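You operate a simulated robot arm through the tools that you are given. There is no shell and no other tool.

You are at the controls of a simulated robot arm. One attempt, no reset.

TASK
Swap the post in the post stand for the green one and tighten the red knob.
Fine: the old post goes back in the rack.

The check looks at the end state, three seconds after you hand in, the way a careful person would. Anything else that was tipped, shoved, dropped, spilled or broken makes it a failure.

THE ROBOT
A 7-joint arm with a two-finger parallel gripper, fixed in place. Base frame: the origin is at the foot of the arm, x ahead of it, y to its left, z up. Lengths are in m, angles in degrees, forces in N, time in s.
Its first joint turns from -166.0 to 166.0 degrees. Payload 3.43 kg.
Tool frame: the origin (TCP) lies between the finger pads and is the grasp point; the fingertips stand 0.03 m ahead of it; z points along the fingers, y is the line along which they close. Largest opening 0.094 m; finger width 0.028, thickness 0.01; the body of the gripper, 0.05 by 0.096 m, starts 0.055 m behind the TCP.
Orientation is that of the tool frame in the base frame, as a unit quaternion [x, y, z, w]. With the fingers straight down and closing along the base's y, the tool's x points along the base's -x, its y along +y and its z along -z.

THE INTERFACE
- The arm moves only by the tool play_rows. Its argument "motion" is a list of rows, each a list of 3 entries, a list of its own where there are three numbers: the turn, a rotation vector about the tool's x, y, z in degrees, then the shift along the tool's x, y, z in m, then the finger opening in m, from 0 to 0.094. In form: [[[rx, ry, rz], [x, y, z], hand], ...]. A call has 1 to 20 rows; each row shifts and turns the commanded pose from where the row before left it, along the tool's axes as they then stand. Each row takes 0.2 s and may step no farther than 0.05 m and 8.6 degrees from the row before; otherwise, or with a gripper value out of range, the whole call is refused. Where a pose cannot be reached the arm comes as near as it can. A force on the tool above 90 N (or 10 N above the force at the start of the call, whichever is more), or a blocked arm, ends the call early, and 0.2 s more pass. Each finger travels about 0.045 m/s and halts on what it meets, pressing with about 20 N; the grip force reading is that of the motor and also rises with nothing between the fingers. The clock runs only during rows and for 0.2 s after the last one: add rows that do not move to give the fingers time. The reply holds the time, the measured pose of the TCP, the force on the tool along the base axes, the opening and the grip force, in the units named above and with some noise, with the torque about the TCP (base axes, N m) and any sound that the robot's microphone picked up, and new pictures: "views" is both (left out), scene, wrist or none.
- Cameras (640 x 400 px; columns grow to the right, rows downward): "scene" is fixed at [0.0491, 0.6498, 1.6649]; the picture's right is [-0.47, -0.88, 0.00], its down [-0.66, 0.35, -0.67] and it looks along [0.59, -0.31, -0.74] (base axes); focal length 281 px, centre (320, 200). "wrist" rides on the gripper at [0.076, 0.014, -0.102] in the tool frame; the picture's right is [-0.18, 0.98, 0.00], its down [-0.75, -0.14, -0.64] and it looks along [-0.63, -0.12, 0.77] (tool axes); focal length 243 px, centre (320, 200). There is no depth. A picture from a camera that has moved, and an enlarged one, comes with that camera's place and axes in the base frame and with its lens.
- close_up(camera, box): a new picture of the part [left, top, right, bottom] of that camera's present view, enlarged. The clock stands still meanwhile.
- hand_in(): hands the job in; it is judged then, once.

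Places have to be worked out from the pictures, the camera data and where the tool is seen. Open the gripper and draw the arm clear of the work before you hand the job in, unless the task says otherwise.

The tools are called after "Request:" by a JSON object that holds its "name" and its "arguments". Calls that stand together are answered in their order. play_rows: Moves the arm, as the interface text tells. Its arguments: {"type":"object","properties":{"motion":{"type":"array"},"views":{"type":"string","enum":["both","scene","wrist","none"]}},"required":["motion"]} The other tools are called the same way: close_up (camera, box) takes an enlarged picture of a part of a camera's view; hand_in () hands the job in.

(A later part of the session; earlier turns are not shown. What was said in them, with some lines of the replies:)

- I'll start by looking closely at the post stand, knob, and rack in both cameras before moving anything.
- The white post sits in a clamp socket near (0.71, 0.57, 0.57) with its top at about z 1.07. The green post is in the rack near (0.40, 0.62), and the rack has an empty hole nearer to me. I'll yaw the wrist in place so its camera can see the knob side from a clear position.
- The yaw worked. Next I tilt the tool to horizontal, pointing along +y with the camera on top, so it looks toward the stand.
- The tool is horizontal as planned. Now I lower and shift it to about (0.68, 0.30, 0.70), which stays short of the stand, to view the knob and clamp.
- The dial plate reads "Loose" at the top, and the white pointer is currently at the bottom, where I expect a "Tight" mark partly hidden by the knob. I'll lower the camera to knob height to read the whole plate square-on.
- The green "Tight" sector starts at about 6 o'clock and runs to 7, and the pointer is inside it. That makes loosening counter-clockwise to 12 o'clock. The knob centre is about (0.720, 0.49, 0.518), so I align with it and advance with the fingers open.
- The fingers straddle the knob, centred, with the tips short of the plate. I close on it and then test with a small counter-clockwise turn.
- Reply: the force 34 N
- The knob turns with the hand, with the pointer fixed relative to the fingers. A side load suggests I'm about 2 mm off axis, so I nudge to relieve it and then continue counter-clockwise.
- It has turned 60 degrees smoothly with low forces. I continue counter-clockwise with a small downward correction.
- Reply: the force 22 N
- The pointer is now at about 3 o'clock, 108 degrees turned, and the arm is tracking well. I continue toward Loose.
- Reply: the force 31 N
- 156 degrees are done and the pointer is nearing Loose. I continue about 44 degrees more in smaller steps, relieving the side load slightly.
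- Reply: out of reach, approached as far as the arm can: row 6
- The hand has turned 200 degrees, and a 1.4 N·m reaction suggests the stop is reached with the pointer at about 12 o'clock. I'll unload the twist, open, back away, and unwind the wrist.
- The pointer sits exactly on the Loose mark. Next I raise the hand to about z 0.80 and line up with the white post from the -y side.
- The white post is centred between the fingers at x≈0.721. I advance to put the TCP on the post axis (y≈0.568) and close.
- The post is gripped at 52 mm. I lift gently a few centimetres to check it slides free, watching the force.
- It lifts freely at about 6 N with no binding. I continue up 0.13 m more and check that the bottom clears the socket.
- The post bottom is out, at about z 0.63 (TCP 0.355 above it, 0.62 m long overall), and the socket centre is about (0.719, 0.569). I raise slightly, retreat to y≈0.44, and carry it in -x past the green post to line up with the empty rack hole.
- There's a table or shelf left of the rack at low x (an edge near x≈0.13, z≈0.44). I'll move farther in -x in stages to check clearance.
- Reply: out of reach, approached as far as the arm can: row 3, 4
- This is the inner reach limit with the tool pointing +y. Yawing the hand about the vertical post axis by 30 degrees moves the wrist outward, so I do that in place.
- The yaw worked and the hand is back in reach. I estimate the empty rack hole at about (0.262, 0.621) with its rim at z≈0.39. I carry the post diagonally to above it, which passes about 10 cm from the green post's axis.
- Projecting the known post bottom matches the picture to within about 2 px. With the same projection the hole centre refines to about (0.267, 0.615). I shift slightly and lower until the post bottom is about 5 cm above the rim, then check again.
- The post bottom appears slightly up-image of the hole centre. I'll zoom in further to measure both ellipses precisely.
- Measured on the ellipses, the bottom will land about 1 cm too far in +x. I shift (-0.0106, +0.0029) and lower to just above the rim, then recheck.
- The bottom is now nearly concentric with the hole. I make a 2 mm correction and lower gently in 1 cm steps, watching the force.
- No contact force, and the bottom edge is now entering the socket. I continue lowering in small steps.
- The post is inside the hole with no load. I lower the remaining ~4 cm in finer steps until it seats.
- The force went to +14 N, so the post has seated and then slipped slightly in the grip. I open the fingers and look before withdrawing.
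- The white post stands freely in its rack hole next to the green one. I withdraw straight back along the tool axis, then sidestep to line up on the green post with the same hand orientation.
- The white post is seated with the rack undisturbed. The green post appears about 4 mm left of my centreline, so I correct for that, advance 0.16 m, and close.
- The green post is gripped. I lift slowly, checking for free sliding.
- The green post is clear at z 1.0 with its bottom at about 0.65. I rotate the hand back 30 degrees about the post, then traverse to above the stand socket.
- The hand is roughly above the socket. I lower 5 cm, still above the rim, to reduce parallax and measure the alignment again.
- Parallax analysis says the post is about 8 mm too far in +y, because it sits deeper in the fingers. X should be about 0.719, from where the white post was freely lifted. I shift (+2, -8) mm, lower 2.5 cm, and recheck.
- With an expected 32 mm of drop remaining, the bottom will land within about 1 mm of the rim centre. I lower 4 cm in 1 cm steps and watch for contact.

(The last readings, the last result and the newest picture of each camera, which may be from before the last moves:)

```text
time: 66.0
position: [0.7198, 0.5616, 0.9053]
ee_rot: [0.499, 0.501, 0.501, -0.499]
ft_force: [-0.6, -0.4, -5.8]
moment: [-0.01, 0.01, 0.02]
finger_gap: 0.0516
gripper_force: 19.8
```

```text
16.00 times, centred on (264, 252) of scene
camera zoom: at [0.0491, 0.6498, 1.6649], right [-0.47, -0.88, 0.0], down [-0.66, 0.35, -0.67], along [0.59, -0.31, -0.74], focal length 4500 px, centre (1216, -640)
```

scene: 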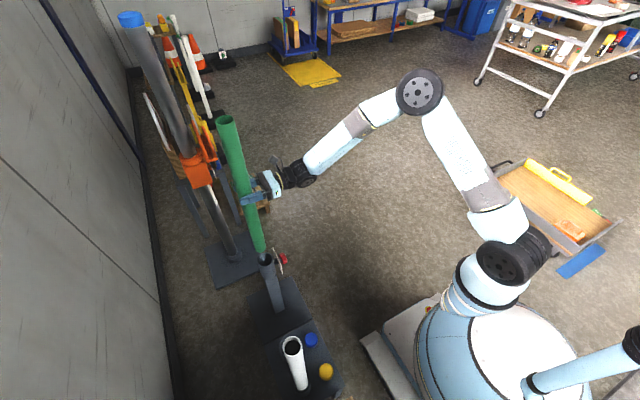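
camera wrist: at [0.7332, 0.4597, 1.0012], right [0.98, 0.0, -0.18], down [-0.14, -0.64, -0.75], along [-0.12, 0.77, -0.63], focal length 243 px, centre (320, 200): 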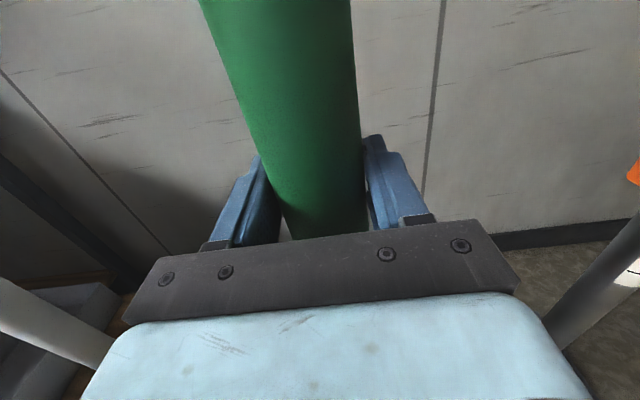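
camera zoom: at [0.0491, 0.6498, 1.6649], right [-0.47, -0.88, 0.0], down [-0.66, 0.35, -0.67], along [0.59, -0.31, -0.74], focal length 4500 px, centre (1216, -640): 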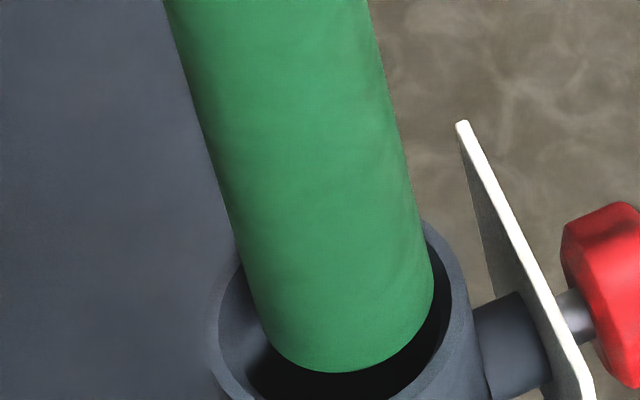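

The alignment looks good, with about 1.3 cm left to the rim. I nudge +1 mm in y and continue lowering into the socket.

Request:
{"name": "play_rows", "arguments": {"motion": [[[0, 0, 0], [-0.005, 0, 0.001], 0.03], [[0, 0, 0], [-0.008, 0, 0], 0.03], [[0, 0, 0], [-0.008, 0, 0], 0.03], [[0, 0, 0], [-0.008, 0, 0], 0.03], [[0, 0, 0], [0, 0, 0], 0.03]], "views": "none"}}

Request:
{"name": "close_up", "arguments": {"camera": "scene", "box": [248, 240, 280, 265]}}

```text
time: 67.2
position: [0.7195, 0.5636, 0.8752]
ee_rot: [0.499, 0.501, 0.501, -0.499]
ft_force: [0.4, 0.2, -5.9]
moment: [-0.01, -0.03, 0.02]
finger_gap: 0.0517
gripper_force: 20.4
```

```text
16.00 times, centred on (264, 252) of scene
camera zoom: at [0.0491, 0.6498, 1.6649], right [-0.47, -0.88, 0.0], down [-0.66, 0.35, -0.67], along [0.59, -0.31, -0.74], focal length 4500 px, centre (1216, -640)
```

zoom: 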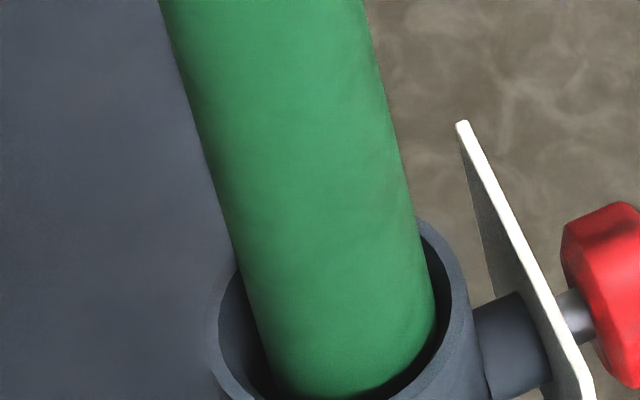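

The bottom is inside the rim with no side force. I lower further.

Request:
{"name": "play_rows", "arguments": {"motion": [[[0, 0, 0], [-0.01, 0, 0], 0.03], [[0, 0, 0], [-0.01, 0, 0], 0.03], [[0, 0, 0], [-0.01, 0, 0], 0.03], [[0, 0, 0], [-0.01, 0, 0], 0.03], [[0, 0, 0], [-0.01, 0, 0], 0.03], [[0, 0, 0], [0, 0, 0], 0.03]], "views": "none"}}

Request:
{"name": "close_up", "arguments": {"camera": "scene", "box": [240, 230, 304, 280]}}

```text
time: 68.6
position: [0.72, 0.5632, 0.826]
ee_rot: [0.5, 0.501, 0.501, -0.499]
ft_force: [0.4, 0.3, -6.6]
moment: [0.01, 0.0, -0.04]
finger_gap: 0.0518
gripper_force: 19.4
```

```text
8.00 times, centred on (272, 255) of scene
camera zoom: at [0.0491, 0.6498, 1.6649], right [-0.47, -0.88, 0.0], down [-0.66, 0.35, -0.67], along [0.59, -0.31, -0.74], focal length 2250 px, centre (704, -240)
```

zoom: 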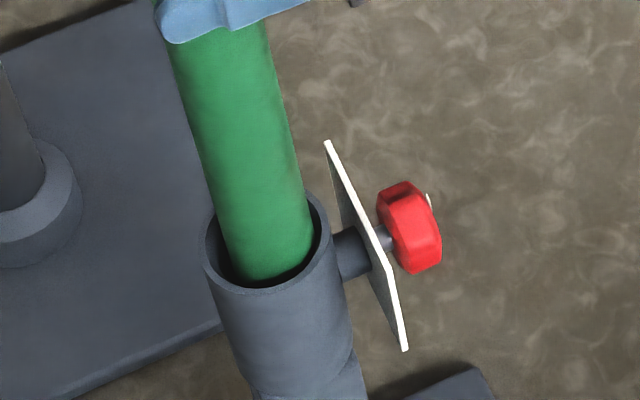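

It's well inside the socket with gap all around. I lower the last few centimetres until it seats.

Request:
{"name": "play_rows", "arguments": {"motion": [[[0, 0, 0], [-0.01, 0, 0], 0.03], [[0, 0, 0], [-0.01, 0, 0], 0.03], [[0, 0, 0], [-0.01, 0, 0], 0.03], [[0, 0, 0], [0, 0, 0], 0.03]], "views": "none"}}

Request:
{"name": "play_rows", "arguments": {"motion": [[[0, 0, 0], [-0.006, 0, 0], 0.03], [[0, 0, 0], [-0.006, 0, 0], 0.03], [[0, 0, 0], [0, 0, 0], 0.03]], "views": "none"}}

```text
time: 69.6
position: [0.7192, 0.5641, 0.7952]
ee_rot: [0.5, 0.5, 0.502, -0.498]
ft_force: [0.7, -0.7, -5.2]
moment: [-0.01, 0.0, 0.02]
finger_gap: 0.0514
gripper_force: 20.0
```

```text
time: 70.4
position: [0.7209, 0.564, 0.785]
ee_rot: [0.498, 0.501, 0.502, -0.499]
ft_force: [1.2, 1.2, 13.5]
moment: [0.08, -0.01, 0.07]
finger_gap: 0.0515
gripper_force: 20.3
```

Contact at 13.5 N, so the post has reached the bottom. I press 3 mm more to confirm it's seated, then release and check.

Request:
{"name": "play_rows", "arguments": {"motion": [[[0, 0, 0], [-0.003, 0, 0], 0.03], [[0, 0, 0], [0, 0, 0], 0.03], [[0, 0, 0], [0, 0, 0], 0.06], [[0, 0, 0], [0, 0, 0], 0.094], [[0, 0, 0], [0, 0, 0], 0.094], [[0, 0, 0], [0, 0, 0], 0.094], [[0, 0, 0], [0, 0, 0], 0.094]]}}

Request:
{"name": "close_up", "arguments": {"camera": "scene", "box": [210, 160, 310, 290]}}

```text
time: 72.0
position: [0.7213, 0.5627, 0.78]
ee_rot: [0.5, 0.5, 0.501, -0.499]
ft_force: [0.6, 0.4, 0.1]
moment: [-0.01, 0.0, -0.03]
finger_gap: 0.094
gripper_force: 0.0
camera wrist: at [0.7338, 0.4609, 0.8582], right [0.98, 0.0, -0.18], down [-0.14, -0.64, -0.75], along [-0.12, 0.77, -0.63], focal length 243 px, centre (320, 200)
```

scene: 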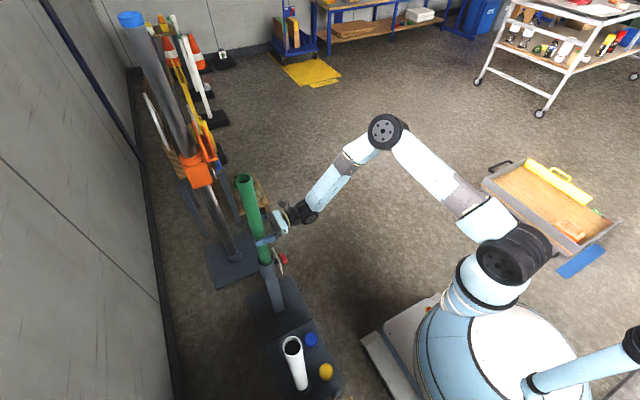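
wrist: 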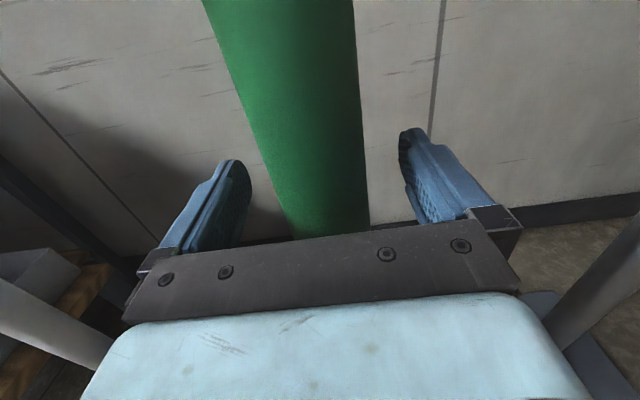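

```text
3.08 times, centred on (260, 225) of scene
camera zoom: at [0.0491, 0.6498, 1.6649], right [-0.47, -0.88, 0.0], down [-0.66, 0.35, -0.67], along [0.59, -0.31, -0.74], focal length 865 px, centre (505, 123)
```

zoom: 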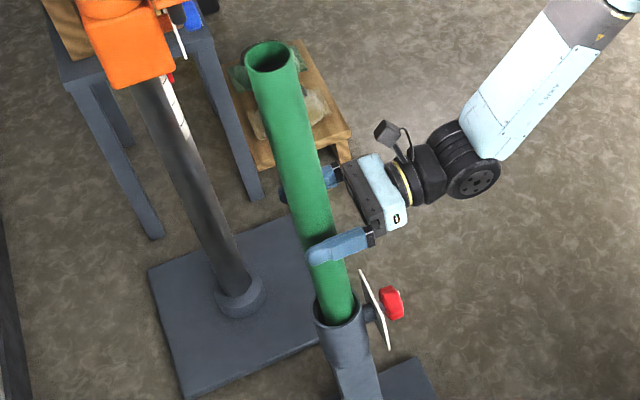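

The green post's top is at the same place the white one's was, so it's fully seated. I retreat, drop back to knob height, and wind the wrist counter-clockwise so I have the whole clockwise stroke available.

Request:
{"name": "play_rows", "arguments": {"motion": [[[0, 0, 0], [0, 0, -0.04], 0.094], [[0, 0, 0], [0, 0, -0.05], 0.094], [[0, 0, 0], [0, 0, -0.05], 0.094], [[0, 0, 0], [0, 0, -0.05], 0.094], [[0, 0, 0], [0, 0, -0.05], 0.094], [[0, 0, 0], [-0.045, 0, -0.01], 0.094], [[0, 0, 0], [-0.045, 0, 0], 0.094], [[0, 0, 0], [-0.045, 0, 0], 0.094], [[0, 0, 0], [-0.045, 0, 0], 0.094], [[0, 0, 0], [-0.045, 0, 0], 0.094], [[0, 0, 0], [-0.038, 0, 0], 0.094], [[0, 0, 0], [0, 0, 0], 0.094]]}}

Request:
{"name": "close_up", "arguments": {"camera": "wrist", "box": [250, 0, 450, 160]}}

Request:
{"name": "play_rows", "arguments": {"motion": [[[0, 0, -8.2], [0, 0, 0], 0.094], [[0, 0, -8.2], [0, 0, 0], 0.094], [[0, 0, -8.2], [0, 0, 0], 0.094], [[0, 0, -8.2], [0, 0, 0], 0.094], [[0, 0, -8.2], [0, 0, 0], 0.094], [[0, 0, -8.2], [0, 0, 0], 0.094], [[0, 0, -8.2], [0, 0, 0], 0.094], [[0, 0, -8.2], [0, 0, 0], 0.094], [[0, 0, -8.2], [0, 0, 0], 0.094], [[0, 0, -8.2], [0, 0, 0], 0.094], [[0, 0, -8.2], [0, 0, 0], 0.094], [[0, 0, -8.2], [0, 0, 0], 0.094]], "views": "none"}}

Request:
{"name": "play_rows", "arguments": {"motion": [[[0, 0, -8.2], [0, 0, 0], 0.094], [[0, 0, -8.2], [0, 0, 0], 0.094], [[0, 0, -8.2], [0, 0, 0], 0.094], [[0, 0, -8.2], [0, 0, 0], 0.094], [[0, 0, -8.2], [0, 0, 0], 0.094], [[0, 0, -8.2], [0, 0, 0], 0.094], [[0, 0, -8.2], [0, 0, 0], 0.094], [[0, 0, -8.2], [0, 0, 0], 0.094], [[0, 0, -8.2], [0, 0, 0], 0.094], [[0, 0, -8.2], [0, 0, 0], 0.094], [[0, 0, -8.2], [0, 0, 0], 0.094], [[0, 0, -7.6], [0, 0, 0], 0.094], [[0, 0, 0], [0, 0, 0], 0.094]]}}

```text
time: 74.6
position: [0.7216, 0.3125, 0.5179]
ee_rot: [0.499, 0.501, 0.502, -0.498]
ft_force: [0.7, -0.9, -0.1]
moment: [-0.01, -0.01, -0.03]
finger_gap: 0.0941
gripper_force: 0.1
camera wrist: at [0.7344, 0.2097, 0.5956], right [0.98, 0.0, -0.18], down [-0.14, -0.64, -0.75], along [-0.12, 0.77, -0.63], focal length 243 px, centre (320, 200)
```

scene: 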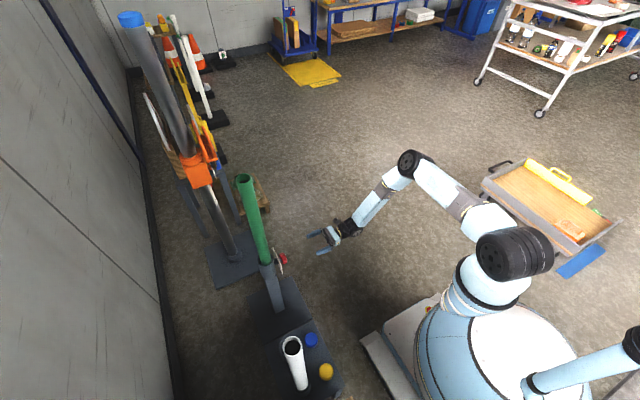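
wrist: 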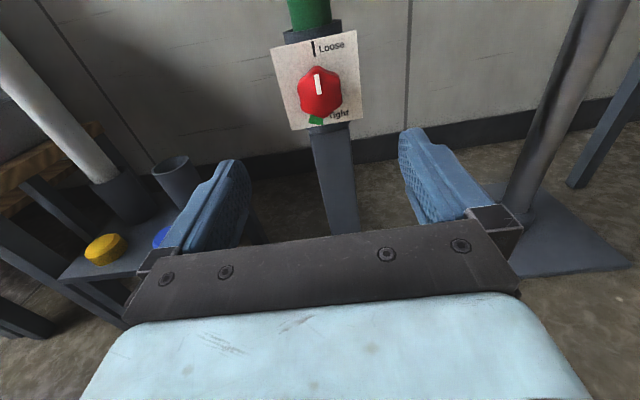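

```text
2.50 times, centred on (350, 80) of wrist
camera zoom: at [0.7344, 0.2097, 0.5956], right [0.98, 0.0, -0.18], down [-0.14, -0.64, -0.75], along [-0.12, 0.77, -0.63], focal length 606 px, centre (245, 500)
```

zoom: 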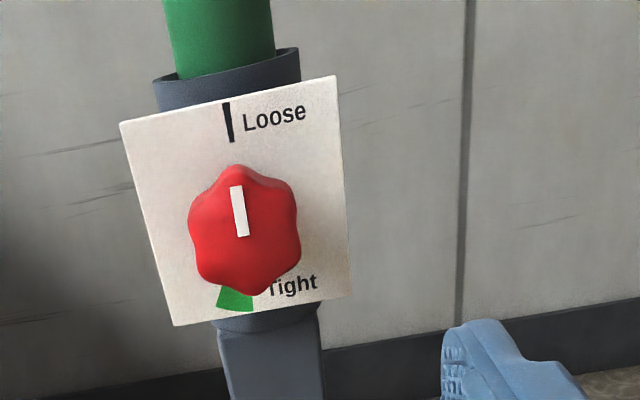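

```text
time: 77.2
position: [0.7205, 0.3138, 0.5191]
ee_rot: [-0.053, 0.705, 0.705, 0.054]
ft_force: [-0.2, 0.4, -0.5]
moment: [0.01, 0.03, 0.0]
finger_gap: 0.0937
gripper_force: 0.0
```

```text
time: 80.0
position: [0.7207, 0.3133, 0.5184]
ee_rot: [-0.566, 0.423, 0.424, 0.566]
ft_force: [-0.9, -0.6, 0.2]
moment: [0.03, 0.02, 0.0]
finger_gap: 0.094
gripper_force: 0.1
camera wrist: at [0.728, 0.2103, 0.442], right [-0.99, 0.0, -0.1], down [-0.08, -0.64, 0.76], along [-0.06, 0.77, 0.64], focal length 243 px, centre (320, 200)
```

scene: 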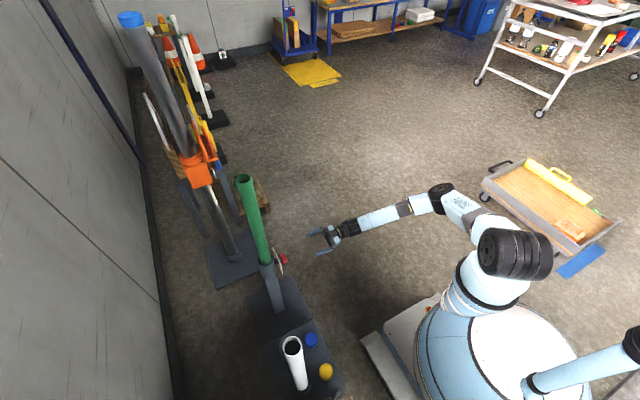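
wrist: 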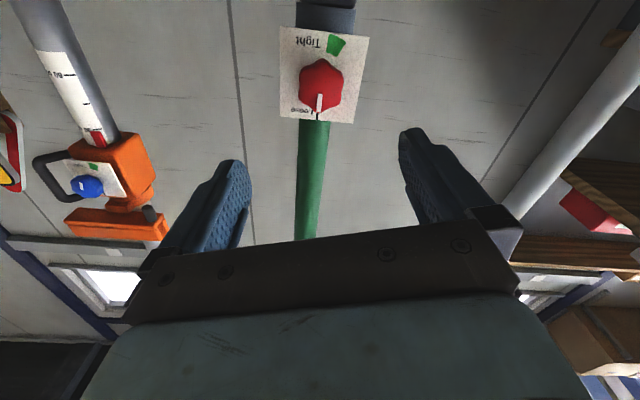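

The wrist is wound to about -196 degrees and the knob is still on Loose. I advance to the knob and close on it.

Request:
{"name": "play_rows", "arguments": {"motion": [[[0, 0, 0], [0.002, 0, 0.02], 0.094], [[0, 0, 0], [0, 0, 0.04], 0.094], [[0, 0, 0], [0, 0, 0.04], 0.094], [[0, 0, 0], [0, 0, 0.04], 0.094], [[0, 0, 0], [0, 0, 0.022], 0.094], [[0, 0, 0], [0, 0, 0], 0.094]], "views": "wrist"}}

Request:
{"name": "play_rows", "arguments": {"motion": [[[0, 0, 0], [0, 0, 0], 0.02], [[0, 0, 0], [0, 0, 0], 0.02], [[0, 0, 0], [0, 0, 0], 0.02], [[0, 0, 0], [0, 0, 0], 0.02], [[0, 0, 0], [0, 0, 0], 0.02], [[0, 0, 0], [0, 0, 0], 0.02]], "views": "wrist"}}

```text
time: 81.4
position: [0.7208, 0.4753, 0.5161]
ee_rot: [-0.566, 0.424, 0.423, 0.567]
ft_force: [-0.2, -0.2, -0.3]
moment: [-0.02, 0.01, -0.01]
finger_gap: 0.0939
gripper_force: 0.1
camera wrist: at [0.7284, 0.3726, 0.4396], right [-0.99, 0.0, -0.1], down [-0.08, -0.64, 0.76], along [-0.06, 0.77, 0.64], focal length 243 px, centre (320, 200)
```

wrist: 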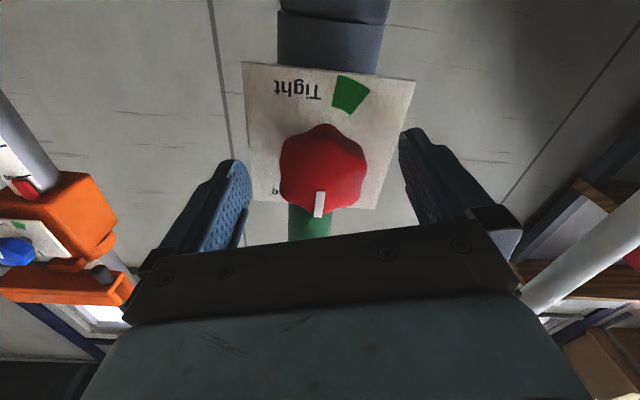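

```text
time: 82.8
position: [0.72, 0.4749, 0.5158]
ee_rot: [0.566, -0.424, -0.424, -0.566]
ft_force: [-11.4, -6.2, -7.7]
moment: [0.21, 0.23, 0.36]
finger_gap: 0.0477
gripper_force: 45.5
camera wrist: at [0.7276, 0.3725, 0.439], right [-0.99, 0.0, -0.1], down [-0.08, -0.64, 0.76], along [-0.06, 0.77, 0.64], focal length 243 px, centre (320, 200)
```

wrist: 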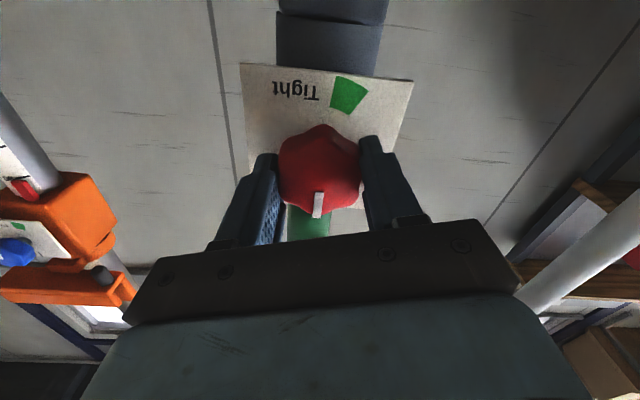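

The knob is gripped as before. I turn clockwise (+rz) in stages, watching the torque about y.

Request:
{"name": "play_rows", "arguments": {"motion": [[[0, 0, 8], [0, 0, 0], 0.02], [[0, 0, 8], [0, 0, 0], 0.02], [[0, 0, 8], [0, 0, 0], 0.02], [[0, 0, 8], [0, 0, 0], 0.02], [[0, 0, 8], [0, 0, 0], 0.02], [[0, 0, 8], [0, 0, 0], 0.02], [[0, 0, 8], [0, 0, 0], 0.02], [[0, 0, 8], [0, 0, 0], 0.02]], "views": "wrist"}}

Request:
{"name": "play_rows", "arguments": {"motion": [[[0, 0, 8], [0, 0, 0], 0.02], [[0, 0, 8], [0, 0, 0], 0.02], [[0, 0, 8], [0, 0, 0], 0.02], [[0, 0, 8], [0, 0, 0], 0.02], [[0, 0, 8], [0, 0, 0], 0.02], [[0, 0, 8], [0, 0, 0], 0.02], [[0, 0, 8], [0, 0, 0], 0.02], [[0, 0, 8], [0, 0, 0], 0.02]], "views": "wrist"}}

```text
time: 84.6
position: [0.7196, 0.4753, 0.5155]
ee_rot: [-0.255, 0.66, 0.659, 0.254]
ft_force: [-27.8, -18.4, -20.2]
moment: [-0.49, -0.01, 0.31]
finger_gap: 0.0476
gripper_force: 45.0
camera wrist: at [0.654, 0.3726, 0.4755], right [-0.52, 0.0, 0.85], down [0.65, -0.64, 0.4], along [0.55, 0.77, 0.34], focal length 243 px, centre (320, 200)
```

wrist: 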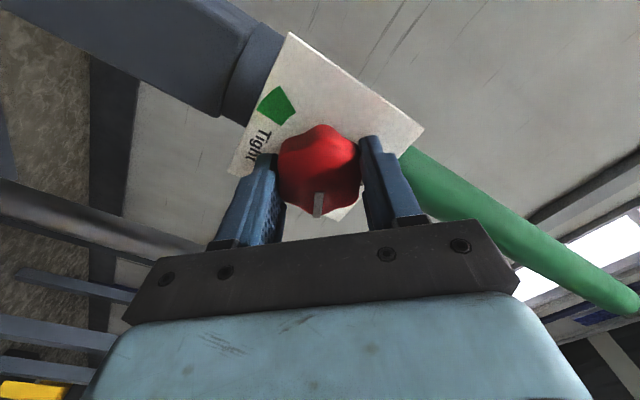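

```text
time: 86.4
position: [0.72, 0.4757, 0.5149]
ee_rot: [0.135, 0.695, 0.693, -0.134]
ft_force: [-25.1, -6.4, -26.3]
moment: [-0.14, 0.02, 0.44]
finger_gap: 0.0474
gripper_force: 45.1
camera wrist: at [0.6547, 0.3728, 0.5577], right [0.54, 0.0, 0.84], down [0.65, -0.64, -0.41], along [0.54, 0.77, -0.35], focal length 243 px, centre (320, 200)
```

wrist: 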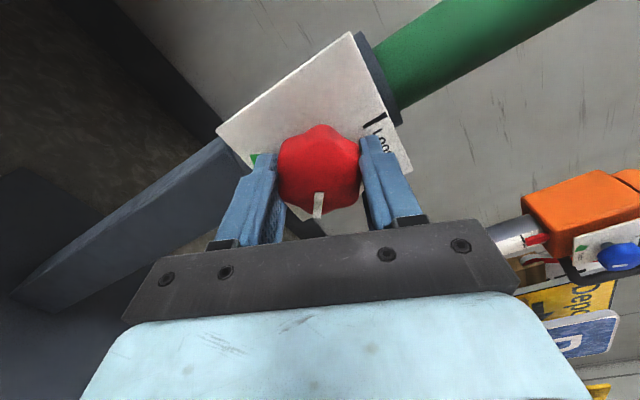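

128 degrees turned with the pointer tracking. I relieve the side load slightly and continue, slowing as it approaches the green zone.

Request:
{"name": "play_rows", "arguments": {"motion": [[[0, 0, 8], [0.0006, -0.0015, 0], 0.02], [[0, 0, 8], [0, 0, 0], 0.02], [[0, 0, 8], [0, 0, 0], 0.02], [[0, 0, 8], [0, 0, 0], 0.02], [[0, 0, 8], [0, 0, 0], 0.02], [[0, 0, 8], [0, 0, 0], 0.02]], "views": "wrist"}}

Request:
{"name": "play_rows", "arguments": {"motion": [[[0, 0, 5], [0, 0, 0], 0.02], [[0, 0, 5], [0, 0, 0], 0.02]], "views": "wrist"}}

```text
time: 87.8
position: [0.7195, 0.4744, 0.5156]
ee_rot: [0.404, 0.58, 0.58, -0.405]
ft_force: [-12.2, -0.2, -17.2]
moment: [-0.43, -0.03, 0.33]
finger_gap: 0.0472
gripper_force: 45.4
camera wrist: at [0.7069, 0.3727, 0.5923], right [0.99, 0.0, 0.17], down [0.13, -0.64, -0.76], along [0.11, 0.77, -0.63], focal length 243 px, centre (320, 200)
```

wrist: 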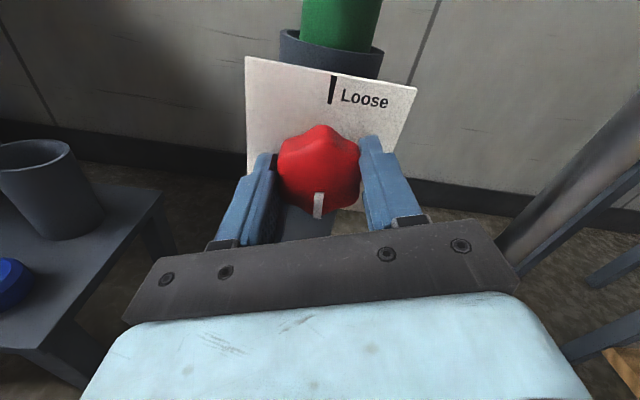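

```text
time: 88.4
position: [0.7205, 0.4749, 0.5152]
ee_rot: [0.453, 0.543, 0.543, -0.453]
ft_force: [-10.3, 2.3, -13.1]
moment: [-0.85, -0.01, 0.22]
finger_gap: 0.0473
gripper_force: 45.6
camera wrist: at [0.7203, 0.3727, 0.5934], right [1.0, 0.0, -0.01], down [0.0, -0.64, -0.77], along [0.0, 0.77, -0.64], focal length 243 px, centre (320, 200)
```

wrist: 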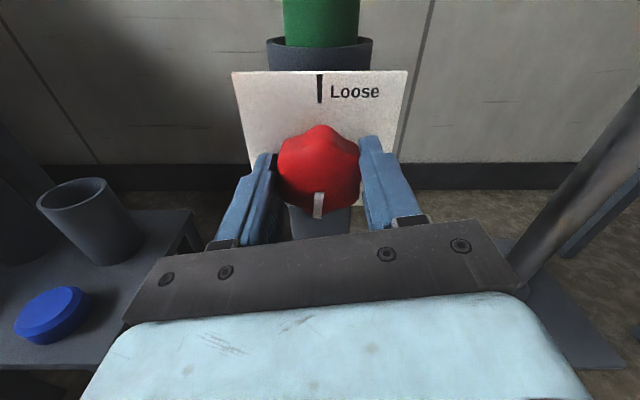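

The hand is at -10 degrees and torque is still near zero. I continue in small steps until resistance shows.

Request:
{"name": "play_rows", "arguments": {"motion": [[[0, 0, 4], [0, 0, 0], 0.02], [[0, 0, 4], [0, 0, 0], 0.02]], "views": "none"}}

Request:
{"name": "play_rows", "arguments": {"motion": [[[0, 0, 3], [0, 0, 0], 0.02], [[0, 0, 3], [0, 0, 0], 0.02]], "views": "wrist"}}

```text
time: 89.0
position: [0.7195, 0.4742, 0.5149]
ee_rot: [0.49, 0.509, 0.51, -0.49]
ft_force: [-7.3, 3.6, -9.7]
moment: [-0.01, -0.03, -0.61]
finger_gap: 0.0473
gripper_force: 44.9
```

```text
time: 89.6
position: [0.7213, 0.4753, 0.5149]
ee_rot: [-0.516, -0.484, -0.484, 0.516]
ft_force: [-6.6, 3.7, -6.1]
moment: [-0.9, -0.03, -0.07]
finger_gap: 0.0472
gripper_force: 44.9
camera wrist: at [0.7389, 0.3726, 0.591], right [0.97, 0.0, -0.25], down [-0.19, -0.64, -0.74], along [-0.16, 0.77, -0.62], focal length 243 px, centre (320, 200)
```

wrist: 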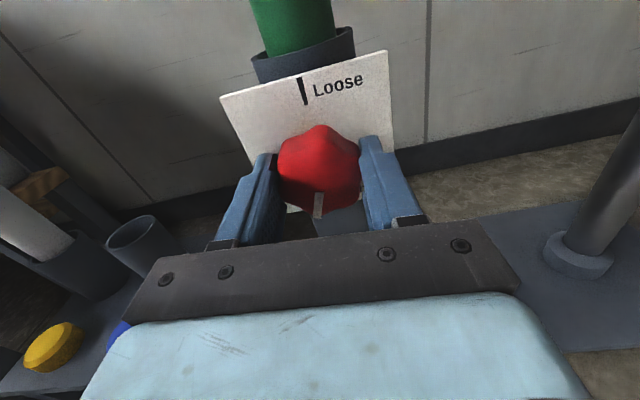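

No stop has been felt yet, and the pointer should be in the green zone. I go on in 2-degree steps checking torque, without going past the green band.

Request:
{"name": "play_rows", "arguments": {"motion": [[[0, 0, 2], [0, 0, 0], 0.02], [[0, 0, 2], [0, 0, 0], 0.02], [[0, 0, 0], [0, 0, 0], 0.02]], "views": "wrist"}}

Request:
{"name": "close_up", "arguments": {"camera": "wrist", "box": [260, 110, 400, 240]}}

```text
time: 90.4
position: [0.7204, 0.4742, 0.5144]
ee_rot: [0.533, 0.465, 0.466, -0.531]
ft_force: [-0.8, 7.6, -7.5]
moment: [-0.05, 0.02, 0.41]
finger_gap: 0.0472
gripper_force: 45.2
camera wrist: at [0.7441, 0.3726, 0.5895], right [0.95, 0.0, -0.31], down [-0.24, -0.64, -0.73], along [-0.2, 0.77, -0.61], focal length 243 px, centre (320, 200)
```

wrist: 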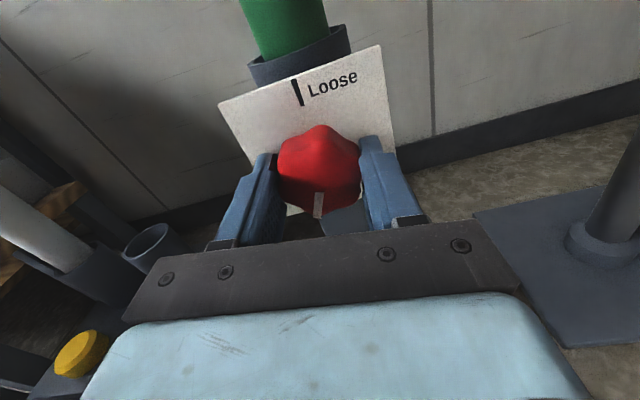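

```text
3.08 times, centred on (330, 175) of wrist
camera zoom: at [0.7441, 0.3726, 0.5895], right [0.95, 0.0, -0.31], down [-0.24, -0.64, -0.73], along [-0.2, 0.77, -0.61], focal length 746 px, centre (289, 277)
```

zoom: 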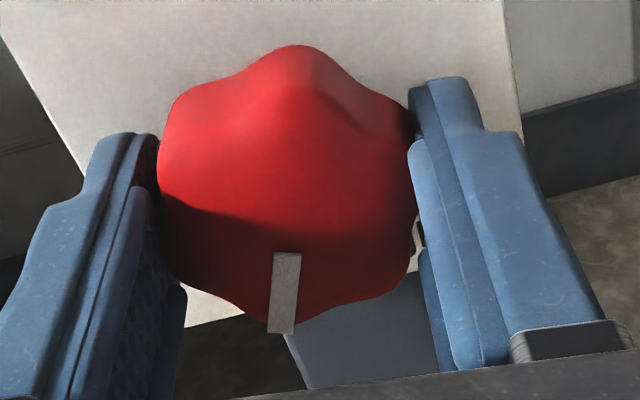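

The pointer now looks to be about 27 degrees past bottom with no hard stop felt. I'll release and back off to see exactly where it lies in the green band.

Request:
{"name": "play_rows", "arguments": {"motion": [[[0, 0, 0], [0, 0, 0], 0.06], [[0, 0, 0], [0, 0, 0], 0.094], [[0, 0, 0], [0, 0, 0], 0.094], [[0, 0, 0], [0, 0, 0], 0.094], [[0, 0, -7.8], [0, 0, -0.04], 0.094], [[0, 0, 0], [0, 0, -0.04], 0.094], [[0, 0, 0], [0, 0, -0.04], 0.094], [[0, 0, 0], [-0.03, 0, -0.03], 0.094], [[0, 0, 0], [0, 0, 0], 0.094]]}}

Request:
{"name": "close_up", "arguments": {"camera": "wrist", "box": [280, 0, 400, 120]}}

```text
time: 92.4
position: [0.7219, 0.3256, 0.4835]
ee_rot: [0.5, 0.5, 0.501, -0.499]
ft_force: [0.1, -0.3, 0.6]
moment: [0.0, 0.01, 0.0]
finger_gap: 0.094
gripper_force: 0.0
camera wrist: at [0.735, 0.2233, 0.5611], right [0.98, 0.0, -0.18], down [-0.14, -0.64, -0.75], along [-0.12, 0.77, -0.63], focal length 243 px, centre (320, 200)
```

scene: 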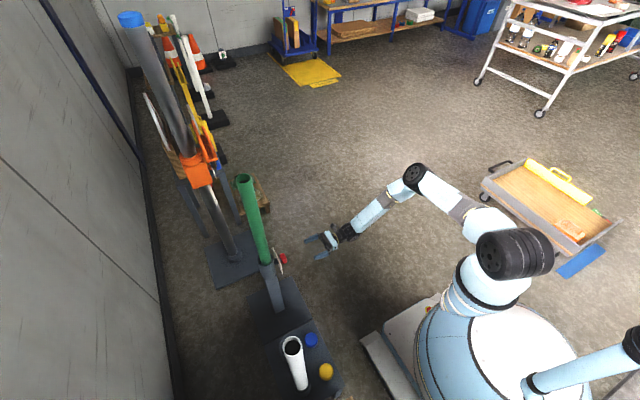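
wrist: 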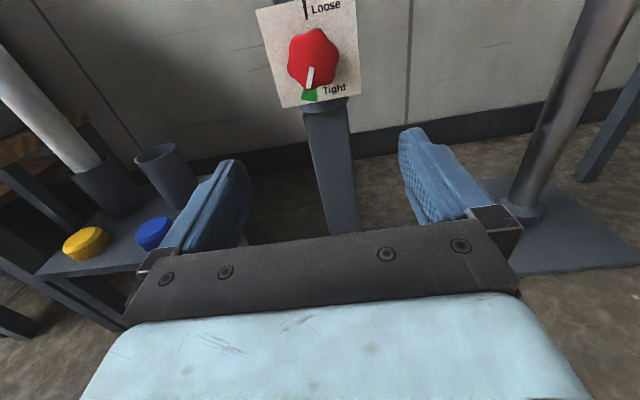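

```text
3.33 times, centred on (340, 60) of wrist
camera zoom: at [0.735, 0.2233, 0.5611], right [0.98, 0.0, -0.18], down [-0.14, -0.64, -0.75], along [-0.12, 0.77, -0.63], focal length 809 px, centre (253, 667)
```

zoom: 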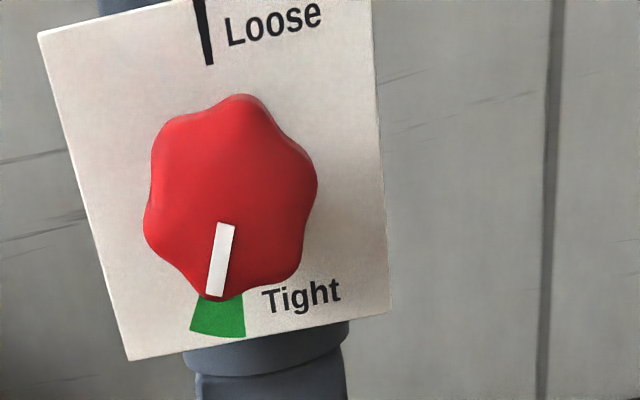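

By projection the pointer is at about 22 degrees past bottom and the green band spans about 7 to 29, so the knob is Tight and slightly further than it was originally. I draw the arm back and up, with the gripper open, and do a final check of the scene.

Request:
{"name": "play_rows", "arguments": {"motion": [[[0, 0, 0], [0, -0.01, -0.04], 0.094], [[0, 0, 0], [0.02, -0.02, -0.03], 0.094], [[0, 0, 0], [0.04, -0.02, 0], 0.094], [[0, 0, 0], [0.045, -0.02, 0], 0.094], [[0, 0, 0], [0.045, -0.02, 0], 0.094], [[0, 0, 0], [0.045, 0, 0], 0.094], [[0, 0, 0], [0.045, 0, 0], 0.094], [[0, 0, 0], [0, 0, 0], 0.094]]}}

Request:
{"name": "close_up", "arguments": {"camera": "scene", "box": [210, 160, 370, 280]}}

Request:
{"name": "close_up", "arguments": {"camera": "scene", "box": [230, 280, 390, 400]}}

Request:
{"name": "close_up", "arguments": {"camera": "wrist", "box": [300, 80, 440, 220]}}

```text
time: 94.2
position: [0.6275, 0.2563, 0.725]
ee_rot: [0.5, 0.5, 0.502, -0.498]
ft_force: [1.1, 0.0, 0.6]
moment: [0.01, 0.01, 0.01]
finger_gap: 0.0939
gripper_force: 0.0
camera wrist: at [0.6417, 0.1532, 0.8026], right [0.98, 0.0, -0.18], down [-0.14, -0.64, -0.75], along [-0.12, 0.77, -0.63], focal length 243 px, centre (320, 200)
```

scene: 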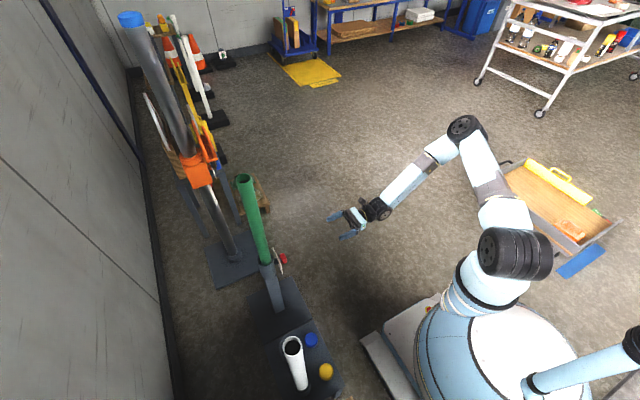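
wrist: 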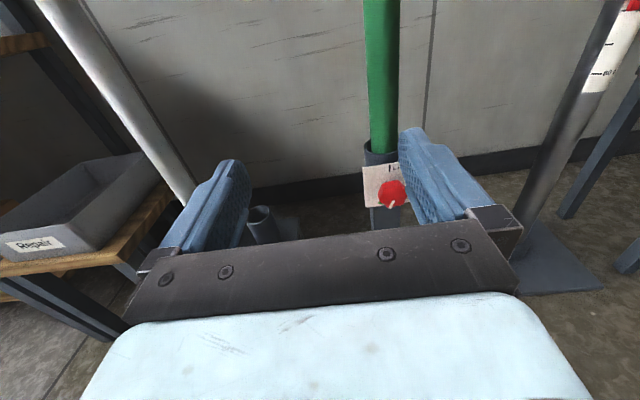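

```text
3.33 times, centred on (290, 220) of scene
camera zoom: at [0.0491, 0.6498, 1.6649], right [-0.47, -0.88, 0.0], down [-0.66, 0.35, -0.67], along [0.59, -0.31, -0.74], focal length 938 px, centre (420, 133)
```

zoom: 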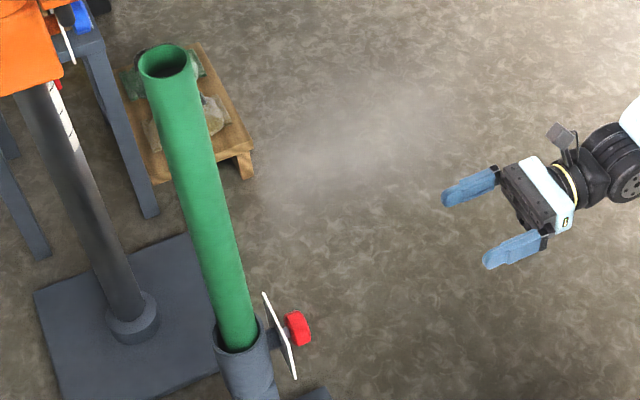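

```text
3.33 times, centred on (310, 340) of scene
camera zoom: at [0.0491, 0.6498, 1.6649], right [-0.47, -0.88, 0.0], down [-0.66, 0.35, -0.67], along [0.59, -0.31, -0.74], focal length 938 px, centre (353, -267)
```

zoom: 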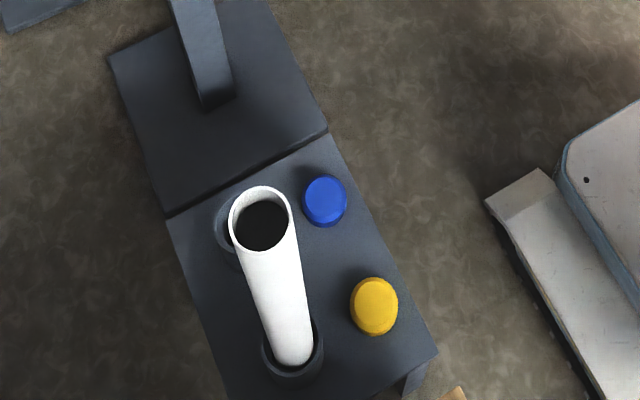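

```text
2.86 times, centred on (370, 150) of wrist
camera zoom: at [0.6417, 0.1532, 0.8026], right [0.98, 0.0, -0.18], down [-0.14, -0.64, -0.75], along [-0.12, 0.77, -0.63], focal length 693 px, centre (177, 343)
```

zoom: 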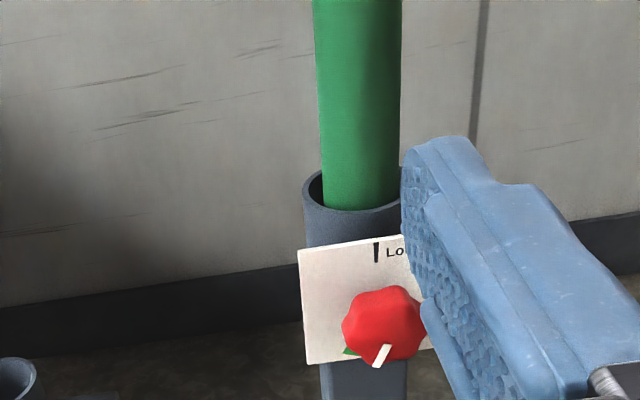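

The green post is seated and upright in the stand, and the knob pointer is in the green Tight band. The white post stands in its rack hole, the caps are undisturbed, and the open gripper is well clear, so I hand in.

Request:
{"name": "hand_in", "arguments": {}}

```text
The job is handed in.
```

I swapped the posts and tightened the red knob, and the job is handed in. I haven't seen the result of the check.

- **Green post:** it is seated and upright in the stand. Its top sits where the white post's top was, so it is fully inserted.
- **Red knob:** the pointer is inside the green "Tight" band, a few degrees further round than where it started. I felt no hard stop when tightening, so I stopped partway into the band rather than turning past it.
- **White post:** it stands in the rack hole that was empty.
- **Everything else:** the blue and yellow caps on the rack look undisturbed. The gripper is open and clear of the work.
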